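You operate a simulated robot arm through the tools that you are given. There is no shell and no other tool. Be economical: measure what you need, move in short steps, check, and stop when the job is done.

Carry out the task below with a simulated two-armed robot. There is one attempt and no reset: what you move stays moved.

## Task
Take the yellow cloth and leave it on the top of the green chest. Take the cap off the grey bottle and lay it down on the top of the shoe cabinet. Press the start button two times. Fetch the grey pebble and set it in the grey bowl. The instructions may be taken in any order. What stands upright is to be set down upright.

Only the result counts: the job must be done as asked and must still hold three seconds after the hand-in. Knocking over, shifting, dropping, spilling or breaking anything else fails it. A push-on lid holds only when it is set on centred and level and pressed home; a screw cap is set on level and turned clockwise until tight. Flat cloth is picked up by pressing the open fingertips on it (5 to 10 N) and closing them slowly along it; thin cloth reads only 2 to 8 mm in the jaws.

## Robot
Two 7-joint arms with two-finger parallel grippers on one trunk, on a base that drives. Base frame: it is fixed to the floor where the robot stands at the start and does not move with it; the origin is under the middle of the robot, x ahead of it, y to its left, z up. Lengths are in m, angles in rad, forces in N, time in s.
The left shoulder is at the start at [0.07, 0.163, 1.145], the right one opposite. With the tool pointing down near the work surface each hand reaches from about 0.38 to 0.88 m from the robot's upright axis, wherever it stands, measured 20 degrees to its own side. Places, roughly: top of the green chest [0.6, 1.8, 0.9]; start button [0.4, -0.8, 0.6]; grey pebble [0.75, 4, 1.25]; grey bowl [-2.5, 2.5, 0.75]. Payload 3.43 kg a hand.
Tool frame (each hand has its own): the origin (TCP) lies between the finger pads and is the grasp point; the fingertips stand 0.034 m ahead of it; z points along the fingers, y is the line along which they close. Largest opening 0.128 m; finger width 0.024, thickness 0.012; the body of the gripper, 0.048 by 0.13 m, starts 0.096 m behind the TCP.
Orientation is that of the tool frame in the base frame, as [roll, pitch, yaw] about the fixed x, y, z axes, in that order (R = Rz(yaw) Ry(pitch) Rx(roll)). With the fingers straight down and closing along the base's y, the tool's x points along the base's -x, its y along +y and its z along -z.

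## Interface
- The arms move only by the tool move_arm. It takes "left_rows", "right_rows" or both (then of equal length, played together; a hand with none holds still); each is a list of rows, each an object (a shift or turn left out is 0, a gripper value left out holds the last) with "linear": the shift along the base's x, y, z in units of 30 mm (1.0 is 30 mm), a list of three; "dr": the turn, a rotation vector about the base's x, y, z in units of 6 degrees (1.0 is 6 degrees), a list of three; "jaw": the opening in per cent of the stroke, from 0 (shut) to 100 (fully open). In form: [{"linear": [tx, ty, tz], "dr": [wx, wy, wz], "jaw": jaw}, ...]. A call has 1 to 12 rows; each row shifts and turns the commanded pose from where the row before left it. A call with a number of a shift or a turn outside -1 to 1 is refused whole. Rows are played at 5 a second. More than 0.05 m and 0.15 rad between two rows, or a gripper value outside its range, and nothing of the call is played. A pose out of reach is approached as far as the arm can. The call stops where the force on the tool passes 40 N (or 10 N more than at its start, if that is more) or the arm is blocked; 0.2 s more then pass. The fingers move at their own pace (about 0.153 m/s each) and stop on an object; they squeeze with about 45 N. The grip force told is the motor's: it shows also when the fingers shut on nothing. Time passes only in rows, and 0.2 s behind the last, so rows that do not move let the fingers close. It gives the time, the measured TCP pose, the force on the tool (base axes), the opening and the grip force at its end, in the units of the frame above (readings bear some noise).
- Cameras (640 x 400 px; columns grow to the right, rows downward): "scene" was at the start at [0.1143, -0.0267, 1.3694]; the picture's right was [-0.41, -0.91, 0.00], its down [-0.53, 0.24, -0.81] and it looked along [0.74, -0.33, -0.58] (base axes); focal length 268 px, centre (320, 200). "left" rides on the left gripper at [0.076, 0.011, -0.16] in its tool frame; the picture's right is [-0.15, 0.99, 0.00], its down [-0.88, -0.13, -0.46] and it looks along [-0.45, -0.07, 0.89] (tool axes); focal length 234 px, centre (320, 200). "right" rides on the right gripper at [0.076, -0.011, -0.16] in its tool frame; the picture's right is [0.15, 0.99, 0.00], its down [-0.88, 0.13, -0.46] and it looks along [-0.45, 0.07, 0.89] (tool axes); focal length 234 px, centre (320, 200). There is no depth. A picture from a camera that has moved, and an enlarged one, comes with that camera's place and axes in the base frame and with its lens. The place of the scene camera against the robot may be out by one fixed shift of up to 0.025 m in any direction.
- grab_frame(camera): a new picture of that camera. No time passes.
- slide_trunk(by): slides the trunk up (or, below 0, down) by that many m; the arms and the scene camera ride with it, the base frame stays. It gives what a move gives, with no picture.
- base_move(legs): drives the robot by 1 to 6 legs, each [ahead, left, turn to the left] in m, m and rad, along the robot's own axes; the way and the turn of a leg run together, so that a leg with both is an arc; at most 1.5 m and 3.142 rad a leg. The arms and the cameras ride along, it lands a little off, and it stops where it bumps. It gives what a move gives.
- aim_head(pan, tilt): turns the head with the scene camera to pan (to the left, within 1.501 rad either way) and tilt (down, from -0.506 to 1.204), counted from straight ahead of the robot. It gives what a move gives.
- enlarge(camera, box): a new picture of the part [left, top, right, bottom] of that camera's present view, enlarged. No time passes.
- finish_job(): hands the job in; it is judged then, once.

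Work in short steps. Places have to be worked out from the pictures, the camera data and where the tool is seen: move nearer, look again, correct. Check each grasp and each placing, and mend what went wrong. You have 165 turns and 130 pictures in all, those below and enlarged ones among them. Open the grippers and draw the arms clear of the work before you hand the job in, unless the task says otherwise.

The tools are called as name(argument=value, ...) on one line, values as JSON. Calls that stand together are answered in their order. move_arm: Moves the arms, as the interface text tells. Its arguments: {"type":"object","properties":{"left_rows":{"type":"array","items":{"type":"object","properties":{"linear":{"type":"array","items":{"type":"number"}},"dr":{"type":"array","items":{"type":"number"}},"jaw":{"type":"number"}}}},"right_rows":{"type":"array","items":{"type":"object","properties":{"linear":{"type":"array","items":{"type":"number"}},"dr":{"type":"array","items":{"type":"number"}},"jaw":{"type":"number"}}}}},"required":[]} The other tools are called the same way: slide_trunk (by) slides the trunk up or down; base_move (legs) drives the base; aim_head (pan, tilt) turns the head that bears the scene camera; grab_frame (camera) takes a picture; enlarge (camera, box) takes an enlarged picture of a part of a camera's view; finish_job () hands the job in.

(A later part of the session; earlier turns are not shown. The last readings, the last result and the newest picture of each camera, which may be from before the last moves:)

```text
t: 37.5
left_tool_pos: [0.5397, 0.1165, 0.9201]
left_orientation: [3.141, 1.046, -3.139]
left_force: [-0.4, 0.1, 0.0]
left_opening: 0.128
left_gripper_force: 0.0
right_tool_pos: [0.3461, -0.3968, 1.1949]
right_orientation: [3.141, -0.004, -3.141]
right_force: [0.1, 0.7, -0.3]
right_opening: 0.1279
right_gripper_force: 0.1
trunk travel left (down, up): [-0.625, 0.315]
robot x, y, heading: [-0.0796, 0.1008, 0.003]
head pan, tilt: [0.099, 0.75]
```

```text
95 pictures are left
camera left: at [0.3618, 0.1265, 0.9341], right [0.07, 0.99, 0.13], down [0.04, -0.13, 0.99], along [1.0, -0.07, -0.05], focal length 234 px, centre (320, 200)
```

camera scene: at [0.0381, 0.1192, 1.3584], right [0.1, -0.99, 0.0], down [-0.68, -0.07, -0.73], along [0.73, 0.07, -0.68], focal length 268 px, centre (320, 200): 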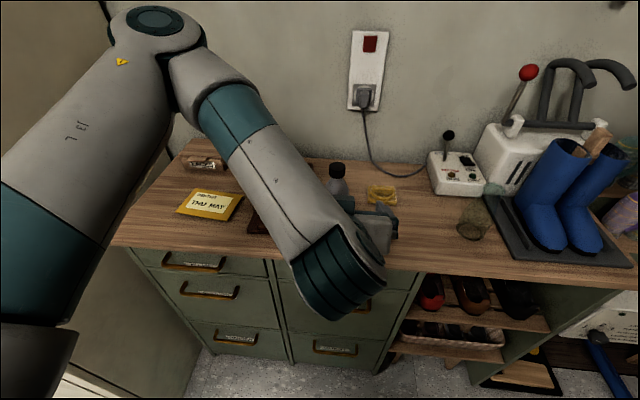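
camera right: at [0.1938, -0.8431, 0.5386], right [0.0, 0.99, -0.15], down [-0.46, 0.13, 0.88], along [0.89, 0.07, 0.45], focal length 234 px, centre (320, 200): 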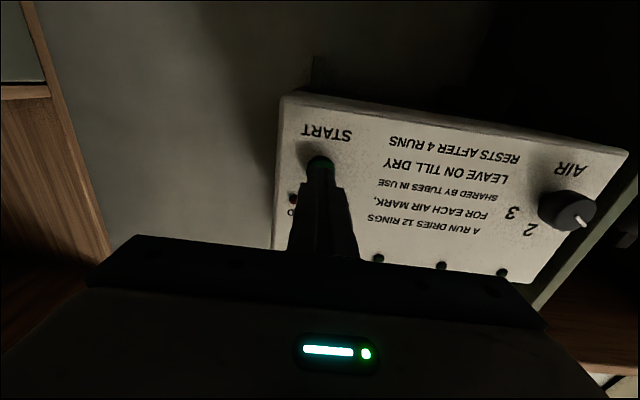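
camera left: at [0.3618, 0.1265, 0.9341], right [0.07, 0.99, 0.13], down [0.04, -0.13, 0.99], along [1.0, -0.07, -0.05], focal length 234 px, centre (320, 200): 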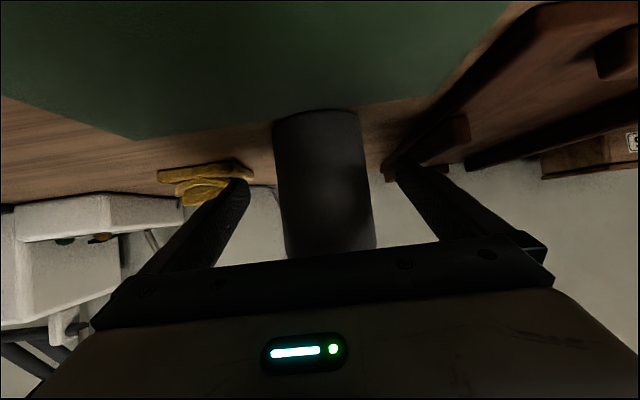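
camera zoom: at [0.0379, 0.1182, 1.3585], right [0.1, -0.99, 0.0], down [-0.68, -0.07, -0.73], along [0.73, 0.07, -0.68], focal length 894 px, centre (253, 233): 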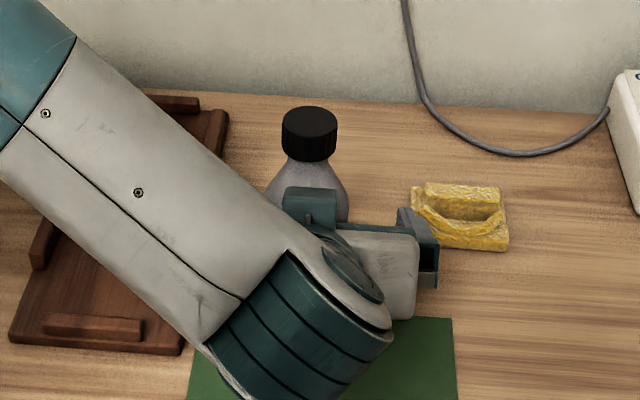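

Bottle now lies at x≈0.535, y≈0.116, right at the pads. I close the left gripper on it.

move_arm(left_rows=[{"jaw": 75}, {"jaw": 65}, {"jaw": 58}, {"jaw": 50}, {"jaw": 40}, {}])

grab_frame(camera="left")

```text
t: 38.9
left_tool_pos: [0.5392, 0.1147, 0.9183]
left_orientation: [-3.14, 1.046, -3.14]
left_force: [0.0, 0.7, -0.1]
left_opening: 0.0579
left_gripper_force: 45.3
right_tool_pos: [0.346, -0.3963, 1.1954]
right_orientation: [3.14, -0.004, 3.141]
right_force: [0.8, 0.4, 0.2]
right_opening: 0.1278
right_gripper_force: 0.0
trunk travel left (down, up): [-0.625, 0.315]
robot x, y, heading: [-0.0758, 0.1009, -0.002]
head pan, tilt: [0.099, 0.75]
```

```text
94 pictures are left
camera left: at [0.3618, 0.1265, 0.934], right [0.07, 0.99, 0.13], down [0.05, -0.13, 0.99], along [1.0, -0.07, -0.05], focal length 234 px, centre (320, 200)
```

left: 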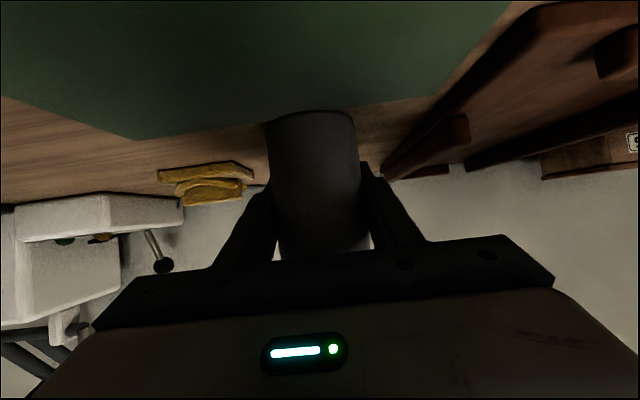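

Bottle is held (58 mm, 45 N). Now I bring the right hand above the cap, first partway to look.

move_arm(right_rows=[{"linear": [0.5, 1, 0.1]}, {"linear": [0.5, 1, 0.1]}, {"linear": [0.5, 1, 0.1]}, {"linear": [0.5, 1, 0.1]}, {"linear": [0.5, 1, 0.1]}, {"linear": [0.5, 1, 0]}, {"linear": [0.5, 1, 0]}, {"linear": [0.5, 1, 0]}, {"linear": [0.5, 1, 0]}, {"linear": [0.4, 1, 0]}, {"linear": [0.4, 1, 0]}, {"linear": [0.3, 1, 0]}])

move_arm(right_rows=[{"linear": [0.2, 1, 0]}, {"linear": [0.2, 1, 0]}, {"linear": [0.2, 1, 0]}, {}])

grab_frame(camera="right")

grab_frame(camera="scene")

```text
t: 41.5
left_tool_pos: [0.5388, 0.1167, 0.9186]
left_orientation: [-3.14, 1.046, -3.14]
left_force: [0.1, -0.6, 0.3]
left_opening: 0.0577
left_gripper_force: 44.8
right_tool_pos: [0.4941, -0.0789, 1.2012]
right_orientation: [3.14, -0.004, 3.138]
right_force: [-0.4, 0.1, 1.3]
right_opening: 0.128
right_gripper_force: 0.1
right hand out of reach, approached as far as the arm can: row 11, 12
trunk travel left (down, up): [-0.625, 0.315]
robot x, y, heading: [-0.0795, 0.1021, -0.004]
head pan, tilt: [0.099, 0.75]
```

```text
t: 42.5
left_tool_pos: [0.539, 0.1161, 0.919]
left_orientation: [-3.14, 1.047, -3.139]
left_force: [0.3, -1.1, 1.0]
left_opening: 0.058
left_gripper_force: 44.8
right_tool_pos: [0.49, -0.0727, 1.194]
right_orientation: [3.139, -0.003, 3.139]
right_force: [0.3, -0.4, 0.3]
right_opening: 0.1283
right_gripper_force: 0.0
right hand out of reach, approached as far as the arm can: row 1, 2, 3
trunk travel left (down, up): [-0.625, 0.315]
robot x, y, heading: [-0.0744, 0.0992, 0.0]
head pan, tilt: [0.099, 0.75]
```

```text
93 pictures are left
camera right: at [0.4154, -0.0832, 1.3527], right [-0.14, 0.99, 0.0], down [0.88, 0.13, 0.45], along [0.45, 0.07, -0.89], focal length 234 px, centre (320, 200)
```

right: 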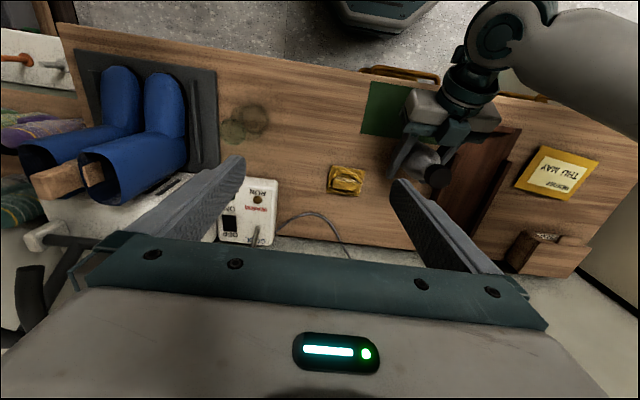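

```text
92 pictures are left
camera scene: at [0.0382, 0.1184, 1.3584], right [0.1, -0.99, 0.0], down [-0.68, -0.07, -0.73], along [0.73, 0.07, -0.68], focal length 268 px, centre (320, 200)
```

scene: 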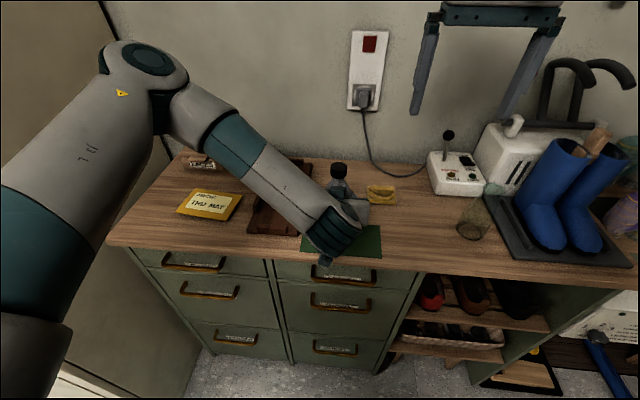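

The right arm stalls at y≈-0.07 at this height. I lower to z≈1.1 and try reaching further left.

move_arm(right_rows=[{"linear": [0, 0, -0.8]}, {"linear": [0, 0, -0.8]}, {"linear": [0, 0, -0.8]}, {"linear": [0, 0, -0.6]}, {"linear": [0, 0.7, 0]}, {"linear": [0, 0.7, 0]}, {"linear": [0, 0.7, 0]}, {}])

```text
t: 44.3
left_tool_pos: [0.5399, 0.1149, 0.9201]
left_orientation: [-3.14, 1.047, -3.141]
left_force: [0.2, -1.3, 0.4]
left_opening: 0.0577
left_gripper_force: 45.2
right_tool_pos: [0.4777, -0.0488, 1.1011]
right_orientation: [3.14, -0.002, -3.141]
right_force: [-0.1, -0.6, 0.2]
right_opening: 0.1281
right_gripper_force: 0.1
right hand out of reach, approached as far as the arm can: row 6, 7
trunk travel left (down, up): [-0.625, 0.315]
robot x, y, heading: [-0.0787, 0.1033, 0.0]
head pan, tilt: [0.099, 0.75]
```

Probably a wrist joint limit; I yaw the tool counter-clockwise while moving left to see if it frees up.

move_arm(right_rows=[{"dr": [0, 0, 1]}, {"dr": [0, 0, 1]}, {"dr": [0, 0, 1]}, {"dr": [0, 0, 1]}, {"dr": [0, 0, 1]}, {"linear": [0.3, 0.6, 0]}, {"linear": [0.3, 0.6, 0]}, {"linear": [0.3, 0.6, 0]}, {"linear": [0.3, 0.6, 0]}, {}])

grab_frame(camera="scene")

```text
t: 46.5
left_tool_pos: [0.5386, 0.1158, 0.9202]
left_orientation: [-3.14, 1.047, -3.138]
left_force: [0.7, 0.2, 0.4]
left_opening: 0.0578
left_gripper_force: 45.4
right_tool_pos: [0.4798, -0.0448, 1.0893]
right_orientation: [3.139, -0.004, -2.618]
right_force: [0.3, -0.3, 0.2]
right_opening: 0.1281
right_gripper_force: 0.0
right hand out of reach, approached as far as the arm can: row 6, 7, 8, 9
trunk travel left (down, up): [-0.625, 0.315]
robot x, y, heading: [-0.076, 0.0996, 0.005]
head pan, tilt: [0.099, 0.75]
```

```text
91 pictures are left
camera scene: at [0.0382, 0.1184, 1.3584], right [0.1, -0.99, 0.0], down [-0.68, -0.07, -0.73], along [0.73, 0.07, -0.68], focal length 268 px, centre (320, 200)
```

scene: 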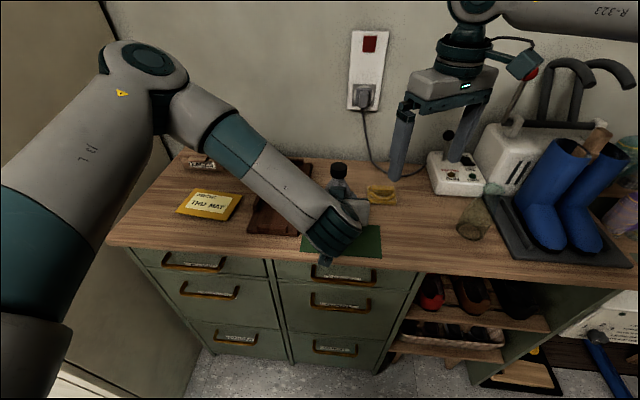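

The right arm cannot cross further left at this relative height; both arms work better lower relative to the shoulders. I raise the trunk 0.2 m with the bottle held, then will lower the bottle straight back down.

slide_trunk(by=0.2)

move_arm(left_rows=[{"linear": [0, 0, -0.7]}, {"linear": [0, 0, -0.7]}, {"linear": [0, 0, -0.7]}, {"linear": [0, 0, -0.7]}, {"linear": [0, 0, -0.7]}, {"linear": [0, 0, -0.7]}, {"linear": [0, 0, -0.7]}, {"linear": [0, 0, -0.7]}, {}], right_rows=[{"linear": [0, 0, -0.5]}, {"linear": [0, 0, -0.5]}, {"linear": [0, 0, -0.5]}, {"linear": [0, 0, -0.5]}, {"linear": [0, 0, -0.5]}, {"linear": [0, 0, -0.5]}, {"linear": [0, 0, -0.5]}, {"linear": [0, 0, -0.5]}, {}])

```text
t: 48.7
left_tool_pos: [0.5402, 0.1155, 1.1193]
left_orientation: [-3.139, 1.047, -3.141]
left_force: [-0.1, -0.4, -1.7]
left_opening: 0.0577
left_gripper_force: 45.2
right_tool_pos: [0.4805, -0.0444, 1.2905]
right_orientation: [3.14, -0.005, -2.617]
right_force: [0.2, -0.3, -0.2]
right_opening: 0.1277
right_gripper_force: 0.2
trunk travel left (down, up): [-0.825, 0.115]
robot x, y, heading: [-0.08, 0.1036, -0.002]
head pan, tilt: [0.099, 0.75]
```

```text
t: 50.7
left_tool_pos: [0.5386, 0.1146, 0.952]
left_orientation: [-3.141, 1.048, -3.14]
left_force: [0.4, -0.4, -1.9]
left_opening: 0.0578
left_gripper_force: 45.0
right_tool_pos: [0.4761, -0.0473, 1.1704]
right_orientation: [3.141, -0.001, -2.617]
right_force: [0.1, -0.3, 0.2]
right_opening: 0.128
right_gripper_force: 0.0
right hand out of reach, approached as far as the arm can: row 8
trunk travel left (down, up): [-0.825, 0.115]
robot x, y, heading: [-0.0779, 0.0975, 0.002]
head pan, tilt: [0.099, 0.75]
```

Bottle hovers ~3 cm up. Test right-hand reach to the left now.

move_arm(right_rows=[{"linear": [0.3, 0.5, 0]}, {"linear": [0.3, 0.5, 0]}, {"linear": [0.3, 0.5, 0]}, {"linear": [0.3, 0.5, 0]}, {}])

grab_frame(camera="scene")

```text
t: 51.9
left_tool_pos: [0.5391, 0.1138, 0.9529]
left_orientation: [-3.141, 1.046, -3.138]
left_force: [0.6, 0.0, -1.8]
left_opening: 0.0578
left_gripper_force: 44.1
right_tool_pos: [0.4833, -0.0487, 1.1828]
right_orientation: [3.14, -0.006, -2.619]
right_force: [-0.7, -0.3, -0.2]
right_opening: 0.128
right_gripper_force: 0.1
right hand out of reach, approached as far as the arm can: row 1, 2, 3, 4
trunk travel left (down, up): [-0.825, 0.115]
robot x, y, heading: [-0.0786, 0.1005, 0.001]
head pan, tilt: [0.099, 0.75]
```

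```text
90 pictures are left
camera scene: at [0.0385, 0.1186, 1.5584], right [0.1, -0.99, 0.0], down [-0.68, -0.07, -0.73], along [0.73, 0.07, -0.68], focal length 268 px, centre (320, 200)
```

scene: 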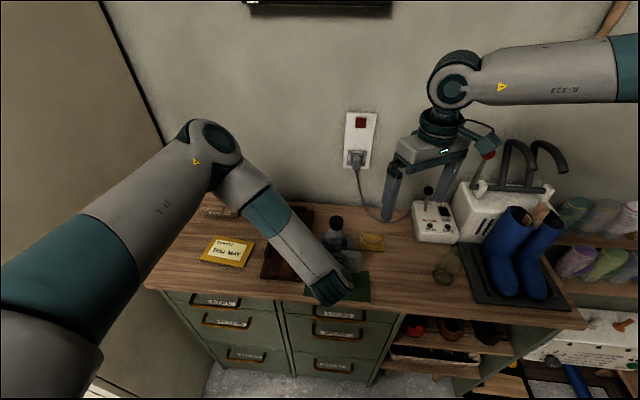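

The right arm seems caught in a poor elbow posture (mirror pose is known reachable). I raise it, extend it forward and sweep left from there.

move_arm(right_rows=[{"linear": [0.2, -0.3, 1], "dr": [0, 0, -1]}, {"linear": [0.6, -0.3, 1], "dr": [0, 0, -1]}, {"linear": [1, 0, 0.5], "dr": [0, 0, -1]}, {"linear": [1, 0, 0]}, {"linear": [1, 0, 0]}, {"linear": [1, 0, 0]}, {"linear": [0.5, 0, 0]}, {"linear": [0, 0.7, 0]}, {"linear": [0, 0.7, 0]}, {"linear": [0, 0.7, 0]}, {"linear": [0, 0.7, 0]}, {}])

```text
t: 54.5
left_tool_pos: [0.5392, 0.1134, 0.9526]
left_orientation: [-3.14, 1.048, -3.141]
left_force: [-0.4, -0.4, -1.7]
left_opening: 0.0577
left_gripper_force: 44.6
right_tool_pos: [0.5491, -0.0827, 1.2535]
right_orientation: [3.141, -0.002, -2.933]
right_force: [0.8, 0.6, 0.4]
right_opening: 0.1281
right_gripper_force: 0.0
right hand out of reach, approached as far as the arm can: row 3, 4, 5, 6, 7, 8, 9, 10, 11
trunk travel left (down, up): [-0.825, 0.115]
robot x, y, heading: [-0.0756, 0.1012, 0.007]
head pan, tilt: [0.099, 0.75]
```

Still stuck; I look at the right arm's posture.

aim_head(pan=-0.9, tilt=0.3)

grab_frame(camera="scene")

```text
t: 55.7
left_tool_pos: [0.5395, 0.1139, 0.9524]
left_orientation: [-3.14, 1.047, -3.14]
left_force: [0.3, 0.4, -2.0]
left_opening: 0.0579
left_gripper_force: 44.9
right_tool_pos: [0.5491, -0.0822, 1.2535]
right_orientation: [3.139, -0.002, -2.932]
right_force: [0.5, 0.2, -0.4]
right_opening: 0.128
right_gripper_force: 0.2
trunk travel left (down, up): [-0.825, 0.115]
robot x, y, heading: [-0.0772, 0.0992, 0.0]
head pan, tilt: [-0.901, 0.3]
```

```text
89 pictures are left
camera scene: at [0.0143, 0.037, 1.5987], right [-0.78, -0.62, 0.0], down [-0.18, 0.23, -0.96], along [0.59, -0.75, -0.3], focal length 268 px, centre (320, 200)
```

scene: 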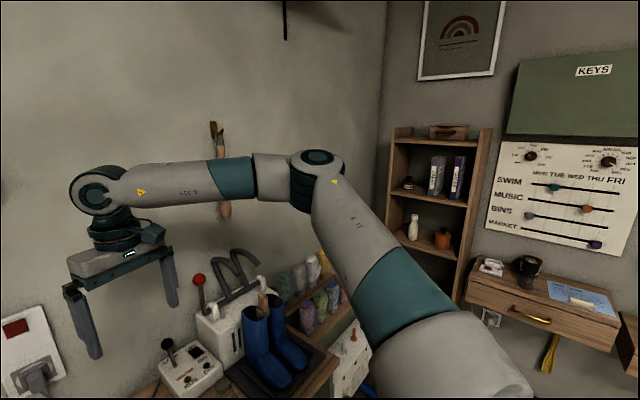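

Forearm naturally points left, so swap roles: right hand will hold the bottle from the right side, left will take the cap from above. First I set the bottle back down and release it.

move_arm(left_rows=[{"linear": [0, 0.05, -0.4]}, {"linear": [0, 0, -0.4]}, {"linear": [0, 0, -0.15]}, {"linear": [0, 0, -0.1]}, {}])

```text
t: 56.9
left_tool_pos: [0.5397, 0.1182, 0.9221]
left_orientation: [-3.14, 1.048, -3.139]
left_force: [-0.3, 0.4, -1.6]
left_opening: 0.0577
left_gripper_force: 44.5
right_tool_pos: [0.5501, -0.082, 1.2541]
right_orientation: [3.14, -0.004, -2.932]
right_force: [-0.6, -0.3, -0.9]
right_opening: 0.1281
right_gripper_force: 0.1
trunk travel left (down, up): [-0.825, 0.115]
robot x, y, heading: [-0.0787, 0.0986, 0.004]
head pan, tilt: [-0.901, 0.3]
```

move_arm(left_rows=[{"linear": [0, 0, -0.05]}, {"linear": [0, 0, -0.05]}, {}])

aim_head(pan=0.1, tilt=0.8)

grab_frame(camera="left")

```text
t: 57.7
left_tool_pos: [0.5397, 0.1176, 0.9204]
left_orientation: [-3.137, 1.05, -3.138]
left_force: [0.0, 1.5, 11.9]
left_opening: 0.0579
left_gripper_force: 44.3
right_tool_pos: [0.5501, -0.0815, 1.2546]
right_orientation: [3.14, -0.002, -2.931]
right_force: [0.1, 0.1, 1.1]
right_opening: 0.1278
right_gripper_force: 0.0
trunk travel left (down, up): [-0.825, 0.115]
robot x, y, heading: [-0.0806, 0.1019, 0.002]
head pan, tilt: [-0.901, 0.3]
```

```text
t: 59.0
left_tool_pos: [0.5399, 0.1177, 0.9201]
left_orientation: [-3.14, 1.049, -3.139]
left_force: [6.0, 2.2, 21.0]
left_opening: 0.0576
left_gripper_force: 45.7
right_tool_pos: [0.549, -0.0824, 1.2552]
right_orientation: [3.14, -0.003, -2.932]
right_force: [-0.7, -0.3, 1.2]
right_opening: 0.1277
right_gripper_force: 0.1
trunk travel left (down, up): [-0.825, 0.115]
robot x, y, heading: [-0.0771, 0.0989, 0.001]
head pan, tilt: [0.099, 0.799]
```

```text
88 pictures are left
camera left: at [0.3622, 0.1282, 0.9335], right [0.07, 0.99, 0.13], down [0.04, -0.13, 0.99], along [1.0, -0.07, -0.05], focal length 234 px, centre (320, 200)
```

left: 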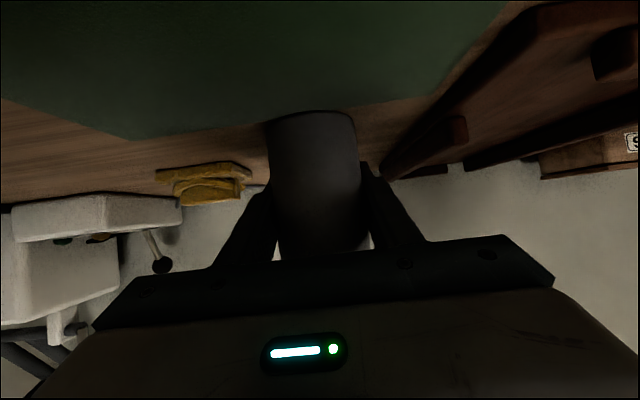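

Bottle stands on the bench. I open and back the left hand off, while the right hand yaws clockwise to prepare a side grasp.

move_arm(left_rows=[{"jaw": 100}, {}, {"linear": [-0.5, 0, 0.1]}, {"linear": [-0.8, 0, 0]}, {"linear": [-0.8, 0, 0]}, {"linear": [-0.8, 0, 0]}, {"linear": [-0.8, 0, 0]}, {"linear": [0, 0.3, 0.8]}, {"linear": [0, 0.3, 0.8]}, {"linear": [0, 0.3, 0.8]}, {"linear": [0, 0.3, 0.8]}, {}], right_rows=[{}, {}, {"linear": [-0.2, -0.5, 0], "dr": [0, 0, -1]}, {"linear": [-0.2, -0.5, 0], "dr": [0, 0, -1]}, {"linear": [-0.2, -0.5, 0], "dr": [0, 0, -1]}, {"linear": [0, 0, 0], "dr": [0, 0, -1]}, {"linear": [0, 0, 0], "dr": [0, 0, -1]}, {"dr": [0, 0, -1]}, {"dr": [0, 0, -1]}, {"dr": [0, 0, -1]}, {"dr": [0, 0, -1]}, {"dr": [0, 0, -1]}])

grab_frame(camera="scene")

```text
t: 61.6
left_tool_pos: [0.4286, 0.1528, 1.0171]
left_orientation: [-3.14, 1.048, -3.14]
left_force: [0.6, 0.3, 0.3]
left_opening: 0.1278
left_gripper_force: 0.1
right_tool_pos: [0.5339, -0.1256, 1.2549]
right_orientation: [3.139, -0.003, 2.302]
right_force: [0.2, -0.1, 0.0]
right_opening: 0.1277
right_gripper_force: 0.0
trunk travel left (down, up): [-0.825, 0.115]
robot x, y, heading: [-0.0781, 0.1066, -0.004]
head pan, tilt: [0.099, 0.799]
```

```text
87 pictures are left
camera scene: at [0.0362, 0.1182, 1.5544], right [0.1, -0.99, 0.0], down [-0.71, -0.07, -0.7], along [0.69, 0.07, -0.72], focal length 268 px, centre (320, 200)
```

scene: 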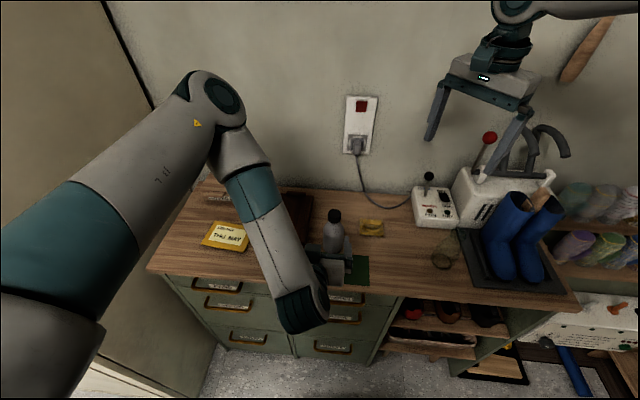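

Continue: right hand finishes its yaw and tilts toward +y; left hand rises and turns to point down.

move_arm(left_rows=[{"linear": [0, 0.2, 1]}, {"linear": [0, 0.2, 1]}, {"linear": [0, 0.2, 1]}, {"linear": [0, 0.2, 1], "dr": [0, 1, 0]}, {"linear": [0, 0.2, 1], "dr": [0, 1, 0]}, {"linear": [0, 0.2, 1], "dr": [0, 1, 0]}, {"linear": [0, 0, 1], "dr": [0, 1, 0]}, {"linear": [0, 0, 0.5], "dr": [0, 1, 0]}, {"dr": [0, 1, 0]}, {"dr": [0, 1, 0]}, {"dr": [0, 1, 0]}, {"dr": [0, 1, 0]}], right_rows=[{"dr": [0, 0, -1]}, {"dr": [0, 0, -1]}, {"dr": [0, 0, -1]}, {"dr": [0, 0, -1]}, {"dr": [0, 0, -1]}, {"dr": [0, 0, -1]}, {"dr": [0, 0, -1]}, {"dr": [1, 0, 0]}, {"dr": [1, 0, 0]}, {"dr": [1, 0, 0]}, {"dr": [1, 0, 0]}, {"dr": [1, 0, 0]}])

move_arm(left_rows=[{"dr": [0, 1, 0]}, {}, {}, {}, {}, {}, {}], right_rows=[{"dr": [1, 0, 0]}, {"dr": [1, 0, 0]}, {"dr": [1, 0, 0]}, {"dr": [1, 0, 0]}, {"dr": [1, 0, 0]}, {"linear": [0, 0, -1]}, {"linear": [0, 0, -1]}])

grab_frame(camera="scene")

grab_frame(camera="right")

```text
t: 64.2
left_tool_pos: [0.4365, 0.1821, 1.2381]
left_orientation: [3.141, 0.103, -3.141]
left_force: [-0.4, -0.2, 0.0]
left_opening: 0.1281
left_gripper_force: 0.1
left hand out of reach, approached as far as the arm can: row 4
right_tool_pos: [0.5347, -0.1268, 1.2561]
right_orientation: [-3.141, -0.531, 1.571]
right_force: [1.0, -0.7, 0.7]
right_opening: 0.1279
right_gripper_force: 0.0
trunk travel left (down, up): [-0.825, 0.115]
robot x, y, heading: [-0.0771, 0.1025, -0.005]
head pan, tilt: [0.099, 0.799]
```

```text
t: 65.8
left_tool_pos: [0.4376, 0.1849, 1.238]
left_orientation: [3.14, 0.001, -3.139]
left_force: [0.1, -0.9, -1.0]
left_opening: 0.128
left_gripper_force: 0.1
right_tool_pos: [0.5337, -0.1266, 1.1935]
right_orientation: [-3.14, -1.051, 1.568]
right_force: [0.5, 0.8, -0.3]
right_opening: 0.128
right_gripper_force: 0.1
trunk travel left (down, up): [-0.825, 0.115]
robot x, y, heading: [-0.0759, 0.1006, 0.003]
head pan, tilt: [0.099, 0.799]
```

```text
86 pictures are left
camera scene: at [0.0372, 0.1182, 1.5544], right [0.1, -0.99, 0.0], down [-0.71, -0.07, -0.7], along [0.69, 0.07, -0.72], focal length 268 px, centre (320, 200)
```

scene: 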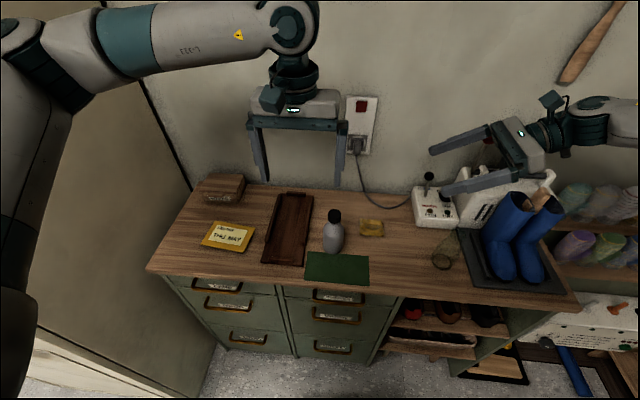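

```text
85 pictures are left
camera right: at [0.5226, -0.2259, 1.3373], right [0.99, 0.07, 0.13], down [0.13, -0.83, -0.54], along [0.07, 0.55, -0.83], focal length 234 px, centre (320, 200)
```

right: 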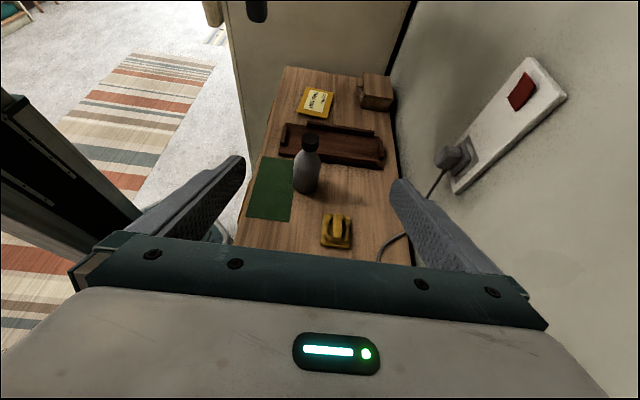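

Clear view: bottle axis ≈(0.522, 0.117), z 0.865–1.03; cloth at ≈(0.604, 0.00). But the right forearm would sweep low over vase and boots, so I instead raise it to vertical again and turn the base left 20°, which puts the bottle in the right hand's good zone.

move_arm(right_rows=[{"linear": [0, 0, 1], "dr": [-1, 0, 0]}, {"linear": [0, 0, 1], "dr": [-1, 0, 0]}, {"dr": [-1, 0, 0]}, {"dr": [-1, 0, 0]}, {"dr": [-1, 0, 0]}, {"dr": [-1, 0, 0]}, {"dr": [-1, 0, 0]}, {"dr": [-1, 0, 0]}, {"dr": [-1, 0, 0]}, {"dr": [-1, 0, 0]}, {}])

base_move(legs=[[0, 0, 0.35]])

grab_frame(camera="right")

grab_frame(camera="scene")

```text
t: 68.2
left_tool_pos: [0.4359, 0.1838, 1.2384]
left_orientation: [-3.141, 0.001, -3.14]
left_force: [0.3, -0.3, 0.6]
left_opening: 0.1278
left_gripper_force: 0.0
right_tool_pos: [0.5351, -0.1261, 1.256]
right_orientation: [3.14, -0.004, 1.57]
right_force: [-0.8, 0.1, -0.5]
right_opening: 0.1281
right_gripper_force: 0.1
trunk travel left (down, up): [-0.825, 0.115]
robot x, y, heading: [-0.0787, 0.1034, 0.004]
head pan, tilt: [0.099, 0.799]
```

```text
t: 69.7
left_tool_pos: [0.3804, 0.3495, 1.2384]
left_orientation: [3.14, 0.001, -2.803]
left_force: [-0.6, 0.6, -0.1]
left_opening: 0.1282
left_gripper_force: 0.0
right_tool_pos: [0.5753, 0.0898, 1.2555]
right_orientation: [-3.141, -0.006, 1.907]
right_force: [0.2, 0.4, -0.1]
right_opening: 0.1281
right_gripper_force: 0.1
trunk travel left (down, up): [-0.825, 0.115]
robot x, y, heading: [-0.08, 0.1028, 0.337]
head pan, tilt: [0.099, 0.799]
```

```text
84 pictures are left
camera right: at [0.5399, 0.1575, 1.4143], right [0.88, 0.47, 0.0], down [0.42, -0.79, 0.45], along [0.21, -0.4, -0.89], focal length 234 px, centre (320, 200)
```

right: 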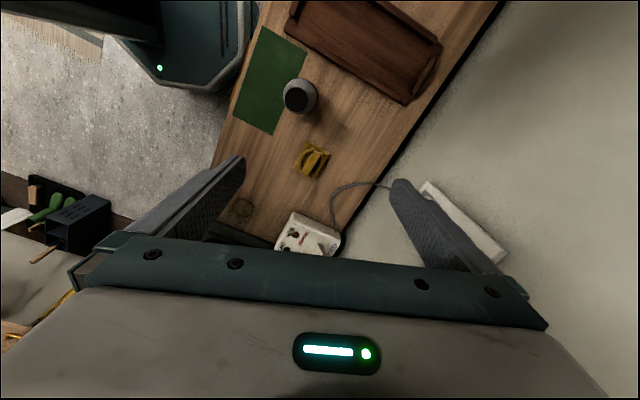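

```text
83 pictures are left
camera scene: at [0.0263, 0.1599, 1.5545], right [0.43, -0.91, 0.0], down [-0.65, -0.3, -0.7], along [0.63, 0.3, -0.72], focal length 268 px, centre (320, 200)
```

scene: 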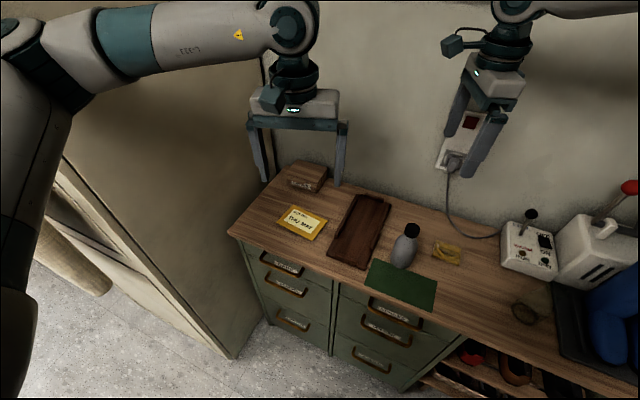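

Right hand is already near above the cap (cap at ≈(0.518, 0.12)). Now I turn the left hand to point diagonally (azimuth ≈-26°, 30° down) at the bottle from the front-left.

move_arm(left_rows=[{"linear": [0, -0.5, 0], "dr": [0, 0, -1]}, {"linear": [0, -0.5, 0], "dr": [0, 0, -1]}, {"linear": [0, -0.5, 0], "dr": [0, 0, -1]}, {"linear": [0, -0.5, 0], "dr": [0, 0, -1]}, {"linear": [0, -0.5, 0], "dr": [0, 0, -1]}, {"linear": [0, -0.5, 0], "dr": [0, 0, -1]}, {"linear": [0, -0.5, 0], "dr": [0, 0, -1]}, {"linear": [0, -0.5, 0], "dr": [0, 0, -0.5]}, {"linear": [0, -0.5, -0.4], "dr": [-0.438, -0.899, 0]}, {"linear": [0, -0.5, -0.4], "dr": [-0.438, -0.899, 0]}, {"linear": [0, -0.5, -0.4], "dr": [-0.438, -0.899, 0]}, {"linear": [0, -0.3, -0.4], "dr": [-0.438, -0.899, 0]}])

move_arm(left_rows=[{"linear": [0.2, 0, -0.8], "dr": [-0.438, -0.899, 0]}, {"linear": [0.2, 0, -0.8], "dr": [-0.438, -0.899, 0]}, {"linear": [0.2, 0, -0.8], "dr": [-0.438, -0.899, 0]}, {"linear": [0.2, 0, -0.8], "dr": [-0.438, -0.899, 0]}, {"linear": [0, 0, -0.8], "dr": [-0.438, -0.899, 0]}, {"linear": [0, 0, -0.8], "dr": [-0.438, -0.899, 0]}, {}])

grab_frame(camera="scene")

```text
t: 72.3
left_tool_pos: [0.3805, 0.1757, 1.1921]
left_orientation: [-3.135, 0.421, 2.696]
left_force: [0.2, -0.3, 0.6]
left_opening: 0.128
left_gripper_force: 0.1
right_tool_pos: [0.5745, 0.0911, 1.2565]
right_orientation: [3.14, -0.005, 1.912]
right_force: [-0.5, -0.6, 0.9]
right_opening: 0.1281
right_gripper_force: 0.1
trunk travel left (down, up): [-0.825, 0.115]
robot x, y, heading: [-0.0785, 0.1051, 0.341]
head pan, tilt: [0.099, 0.799]
```

```text
t: 73.9
left_tool_pos: [0.4025, 0.1767, 1.0688]
left_orientation: [-3.131, 0.943, 2.704]
left_force: [-0.7, -0.3, -0.1]
left_opening: 0.1278
left_gripper_force: 0.0
left hand out of reach, approached as far as the arm can: row 6
right_tool_pos: [0.5754, 0.0903, 1.2552]
right_orientation: [3.141, -0.003, 1.91]
right_force: [-0.2, -0.6, 0.1]
right_opening: 0.128
right_gripper_force: 0.1
trunk travel left (down, up): [-0.825, 0.115]
robot x, y, heading: [-0.0795, 0.0985, 0.343]
head pan, tilt: [0.099, 0.799]
```

```text
82 pictures are left
camera scene: at [0.0262, 0.161, 1.5544], right [0.43, -0.91, 0.0], down [-0.65, -0.3, -0.7], along [0.63, 0.3, -0.72], focal length 268 px, centre (320, 200)
```

scene: 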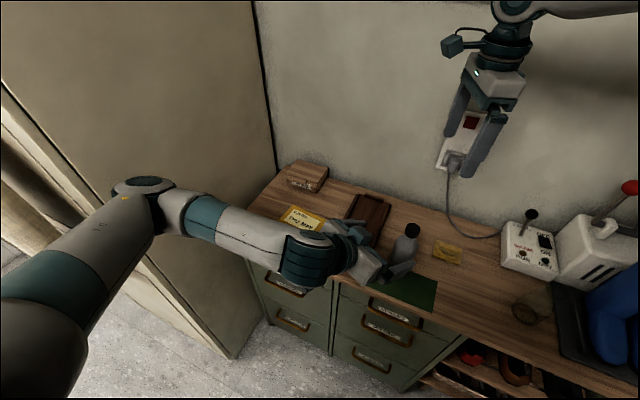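

Left hand is nearly in place; lowering to z≈0.92, still ~12 cm from the bottle.

move_arm(left_rows=[{"linear": [0.2, 0, -0.9]}, {"linear": [0.1, 0, -0.9]}, {"linear": [0, 0, -0.9]}, {"linear": [0, 0, -0.9]}, {"linear": [0, 0, -0.8]}, {"linear": [0, 0, -0.7]}, {}])

grab_frame(camera="left")

enlarge(camera="scene", box=[310, 180, 490, 320])

```text
t: 75.5
left_tool_pos: [0.4075, 0.1882, 1.0498]
left_orientation: [-3.121, 0.95, 2.699]
left_force: [-0.9, -0.5, 0.1]
left_opening: 0.1278
left_gripper_force: 0.0
left hand out of reach, approached as far as the arm can: row 1, 2, 3, 4, 5, 6
right_tool_pos: [0.5745, 0.091, 1.2565]
right_orientation: [3.14, -0.004, 1.91]
right_force: [0.4, -0.4, -0.1]
right_opening: 0.1282
right_gripper_force: 0.0
trunk travel left (down, up): [-0.825, 0.115]
robot x, y, heading: [-0.0799, 0.1012, 0.346]
head pan, tilt: [0.099, 0.799]
```

```text
81 pictures are left
camera left: at [0.2546, 0.2748, 1.0808], right [0.52, 0.85, 0.11], down [0.07, -0.17, 0.98], along [0.85, -0.5, -0.15], focal length 234 px, centre (320, 200)
```

left: 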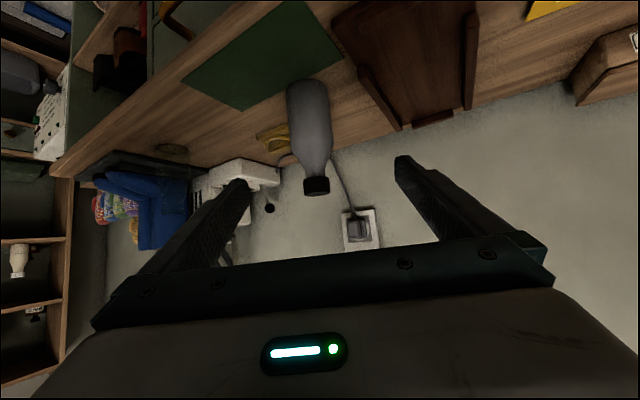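

```text
2.86 times, centred on (400, 250) of scene
camera zoom: at [0.0252, 0.1611, 1.5546], right [0.43, -0.91, 0.0], down [-0.65, -0.3, -0.7], along [0.63, 0.3, -0.72], focal length 767 px, centre (91, 57)
```

zoom: 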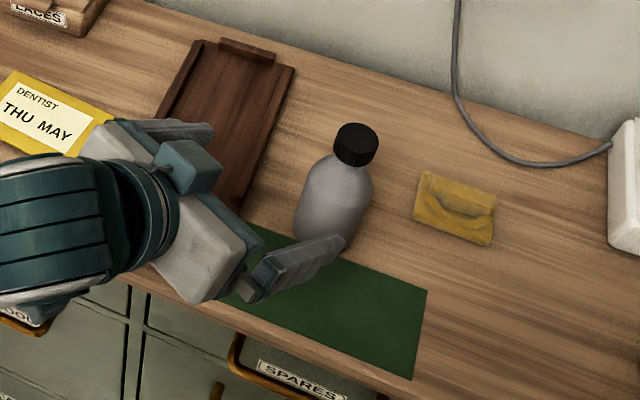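

The left is limited by closeness at this shoulder height. Lowering the trunk 0.13 m brings the left hand straight to z≈0.92 and right fingertips to ≈1.09, still above the cap.

slide_trunk(by=-0.12)

grab_frame(camera="left")

enlarge(camera="scene", box=[310, 150, 490, 290])

```text
t: 77.0
left_tool_pos: [0.4075, 0.187, 0.9303]
left_orientation: [-3.12, 0.951, 2.697]
left_force: [4.6, 0.5, 5.0]
left_opening: 0.128
left_gripper_force: 0.1
right_tool_pos: [0.5753, 0.0889, 1.1357]
right_orientation: [-3.141, -0.005, 1.91]
right_force: [-0.2, 0.1, 0.2]
right_opening: 0.1281
right_gripper_force: 0.1
trunk travel left (down, up): [-0.705, 0.235]
robot x, y, heading: [-0.0762, 0.1011, 0.338]
head pan, tilt: [0.099, 0.799]
```

```text
79 pictures are left
camera left: at [0.2556, 0.2744, 0.9612], right [0.52, 0.85, 0.11], down [0.07, -0.17, 0.98], along [0.85, -0.5, -0.15], focal length 234 px, centre (320, 200)
```

left: 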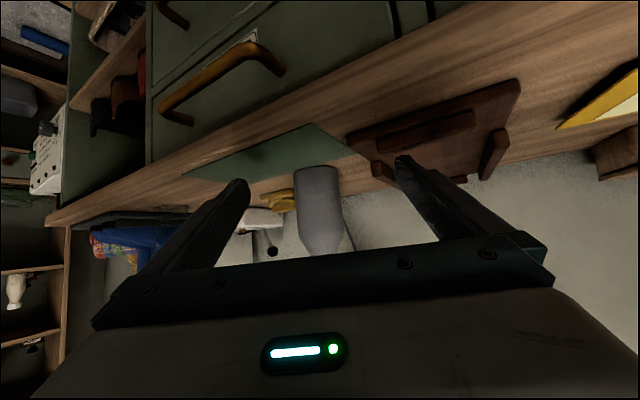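

```text
2.86 times, centred on (400, 220) of scene
camera zoom: at [0.0262, 0.1608, 1.4346], right [0.42, -0.91, 0.0], down [-0.65, -0.3, -0.7], along [0.63, 0.3, -0.72], focal length 767 px, centre (91, 143)
```

zoom: 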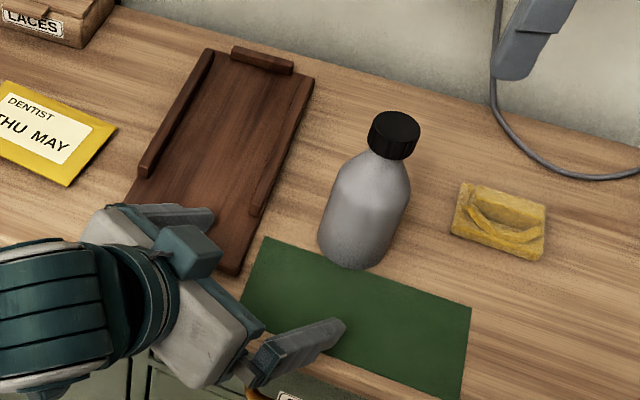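

A 7 N reading on the left hand suggests a finger touches the tray's end rail. I lift 20 mm and check.

move_arm(left_rows=[{"linear": [0, 0, 0.4]}, {"linear": [0, 0, 0.3]}, {}])

enlarge(camera="scene", box=[310, 170, 430, 260])

```text
t: 77.8
left_tool_pos: [0.4067, 0.1879, 0.9493]
left_orientation: [-3.119, 0.951, 2.7]
left_force: [0.3, -0.3, 0.4]
left_opening: 0.1279
left_gripper_force: 0.0
right_tool_pos: [0.5761, 0.0909, 1.1357]
right_orientation: [3.141, -0.003, 1.909]
right_force: [0.1, 0.4, 0.3]
right_opening: 0.1282
right_gripper_force: 0.1
trunk travel left (down, up): [-0.705, 0.235]
robot x, y, heading: [-0.0757, 0.1048, 0.337]
head pan, tilt: [0.099, 0.799]
```

```text
4.44 times, centred on (370, 215) of scene
camera zoom: at [0.0258, 0.1611, 1.4344], right [0.43, -0.91, 0.0], down [-0.65, -0.3, -0.7], along [0.63, 0.3, -0.72], focal length 1193 px, centre (98, 133)
```

zoom: 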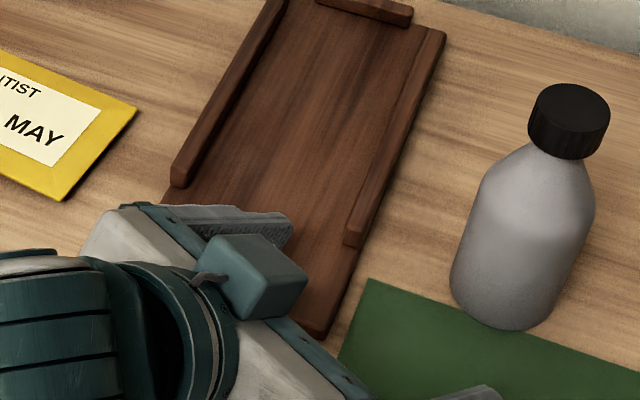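

Contact gone; tray unchanged. I advance at this height along the diagonal to bring the bottle between the pads.

move_arm(left_rows=[{"linear": [0.7, -0.44, 0]}, {"linear": [0.7, -0.44, 0]}, {"linear": [0.7, -0.44, -0.1]}, {"linear": [0.7, -0.44, -0.1]}, {}])

grab_frame(camera="left")

grab_frame(camera="right")

```text
t: 79.0
left_tool_pos: [0.4915, 0.1339, 0.9427]
left_orientation: [-3.119, 0.95, 2.7]
left_force: [0.0, 1.4, -0.7]
left_opening: 0.1277
left_gripper_force: 0.0
right_tool_pos: [0.5755, 0.0914, 1.1361]
right_orientation: [3.139, -0.002, 1.91]
right_force: [-0.6, -0.1, -0.2]
right_opening: 0.128
right_gripper_force: 0.1
trunk travel left (down, up): [-0.705, 0.235]
robot x, y, heading: [-0.0804, 0.0994, 0.339]
head pan, tilt: [0.099, 0.799]
```

```text
76 pictures are left
camera left: at [0.3392, 0.2214, 0.9747], right [0.52, 0.85, 0.11], down [0.08, -0.17, 0.98], along [0.85, -0.5, -0.15], focal length 234 px, centre (320, 200)
```

left: 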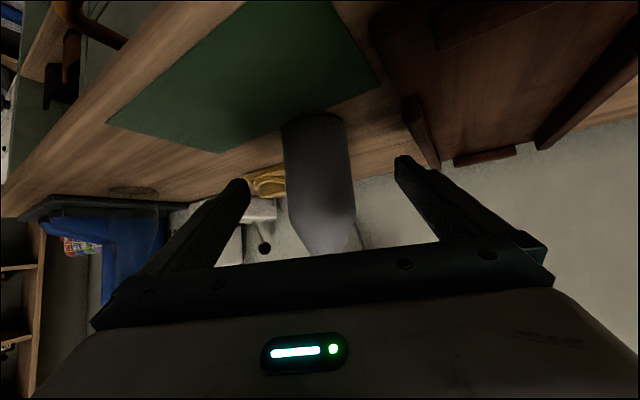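

```text
75 pictures are left
camera right: at [0.5391, 0.159, 1.2947], right [0.88, 0.47, 0.0], down [0.42, -0.79, 0.45], along [0.21, -0.4, -0.89], focal length 234 px, centre (320, 200)
```

right: 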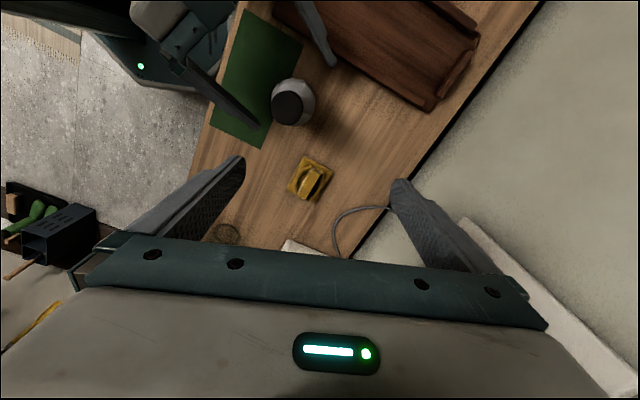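

Bottle axis (0.518, 0.122) lies on the finger centreline. I advance 20 mm and close.

move_arm(left_rows=[{"linear": [0.6, -0.29, 0]}, {"jaw": 75}, {"jaw": 62}, {"jaw": 52}, {"jaw": 44}, {"jaw": 35}, {}])

grab_frame(camera="right")

```text
t: 80.6
left_tool_pos: [0.5077, 0.1257, 0.9448]
left_orientation: [-3.119, 0.949, 2.698]
left_force: [0.0, 0.0, 0.3]
left_opening: 0.0577
left_gripper_force: 45.1
right_tool_pos: [0.5765, 0.0893, 1.1359]
right_orientation: [-3.141, -0.004, 1.911]
right_force: [-0.2, 0.1, -0.4]
right_opening: 0.1278
right_gripper_force: 0.0
trunk travel left (down, up): [-0.705, 0.235]
robot x, y, heading: [-0.0803, 0.0987, 0.339]
head pan, tilt: [0.099, 0.799]
```

```text
74 pictures are left
camera right: at [0.5396, 0.1584, 1.2944], right [0.88, 0.47, 0.0], down [0.42, -0.79, 0.45], along [0.21, -0.4, -0.89], focal length 234 px, centre (320, 200)
```

right: 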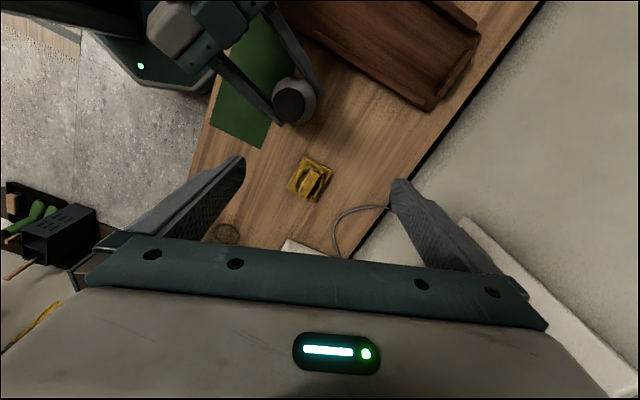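

Bottle firmly held. I centre the right hand over the cap and half-close its jaws to 50%.

move_arm(right_rows=[{"linear": [-0.6, 0.35, 0], "jaw": 55}, {"linear": [-0.6, 0.35, 0]}, {"linear": [-0.7, 0.4, 0]}, {"linear": [0, 0, -0.4]}, {}])

grab_frame(camera="right")

enlarge(camera="scene", box=[330, 110, 490, 250])

```text
t: 81.8
left_tool_pos: [0.5082, 0.1268, 0.9451]
left_orientation: [-3.118, 0.951, 2.701]
left_force: [0.6, 0.0, 0.3]
left_opening: 0.0578
left_gripper_force: 44.9
right_tool_pos: [0.5193, 0.1232, 1.1231]
right_orientation: [3.14, -0.004, 1.911]
right_force: [-0.2, 0.1, 0.5]
right_opening: 0.0701
right_gripper_force: 0.0
trunk travel left (down, up): [-0.705, 0.235]
robot x, y, heading: [-0.0783, 0.0995, 0.336]
head pan, tilt: [0.099, 0.799]
```

```text
73 pictures are left
camera right: at [0.4816, 0.1917, 1.2817], right [0.88, 0.47, 0.0], down [0.42, -0.79, 0.45], along [0.21, -0.4, -0.89], focal length 234 px, centre (320, 200)
```

right: 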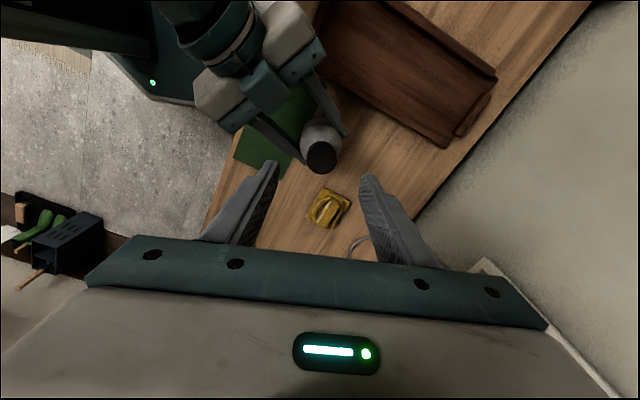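

```text
2.86 times, centred on (410, 180) of scene
camera zoom: at [0.0259, 0.161, 1.4344], right [0.43, -0.91, 0.0], down [-0.65, -0.3, -0.7], along [0.63, 0.3, -0.72], focal length 767 px, centre (63, 257)
```

zoom: 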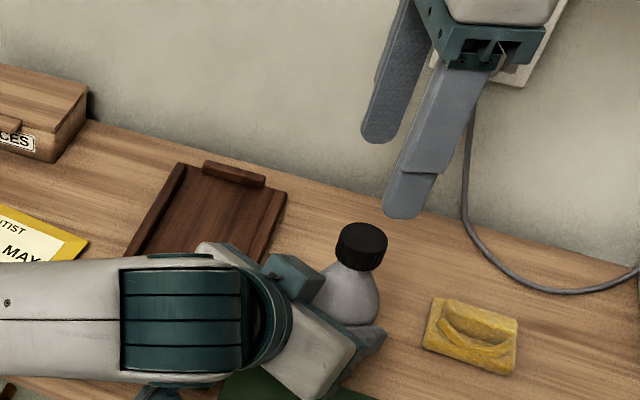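

Right hand is centred within ~4 mm of the cap. I nudge and descend so the pads straddle the cap (TCP z≈1.033).

move_arm(right_rows=[{"linear": [-0.06, 0.1, -0.7]}, {"linear": [0, 0, -0.8]}, {"linear": [0, 0, -0.8]}, {"linear": [0, 0, -0.6]}, {}])

enlarge(camera="scene", box=[360, 140, 460, 240])

enlarge(camera="right", box=[220, 80, 420, 220])

```text
t: 83.0
left_tool_pos: [0.5079, 0.1261, 0.945]
left_orientation: [-3.119, 0.95, 2.698]
left_force: [-0.2, 0.4, 0.9]
left_opening: 0.0579
left_gripper_force: 45.1
right_tool_pos: [0.5182, 0.1263, 1.0355]
right_orientation: [3.14, -0.005, 1.91]
right_force: [0.0, 0.0, -0.6]
right_opening: 0.0703
right_gripper_force: 0.0
trunk travel left (down, up): [-0.705, 0.235]
robot x, y, heading: [-0.0817, 0.0983, 0.337]
head pan, tilt: [0.099, 0.799]
```

```text
4.00 times, centred on (410, 190) of scene
camera zoom: at [0.026, 0.161, 1.4344], right [0.43, -0.91, 0.0], down [-0.65, -0.3, -0.7], along [0.63, 0.3, -0.72], focal length 1073 px, centre (-40, 240)
```

zoom: 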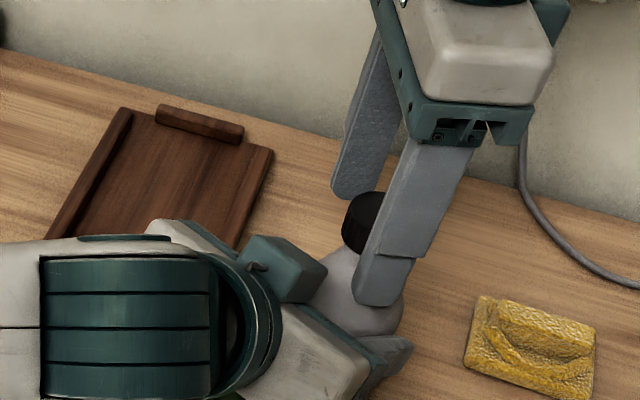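

```text
2.86 times, centred on (320, 150) of right
camera zoom: at [0.481, 0.1947, 1.1944], right [0.88, 0.47, 0.0], down [0.42, -0.79, 0.45], along [0.21, -0.4, -0.89], focal length 669 px, centre (320, 343)
```

zoom: 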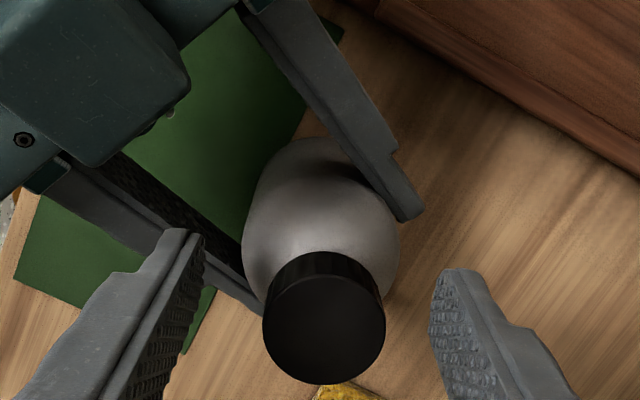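

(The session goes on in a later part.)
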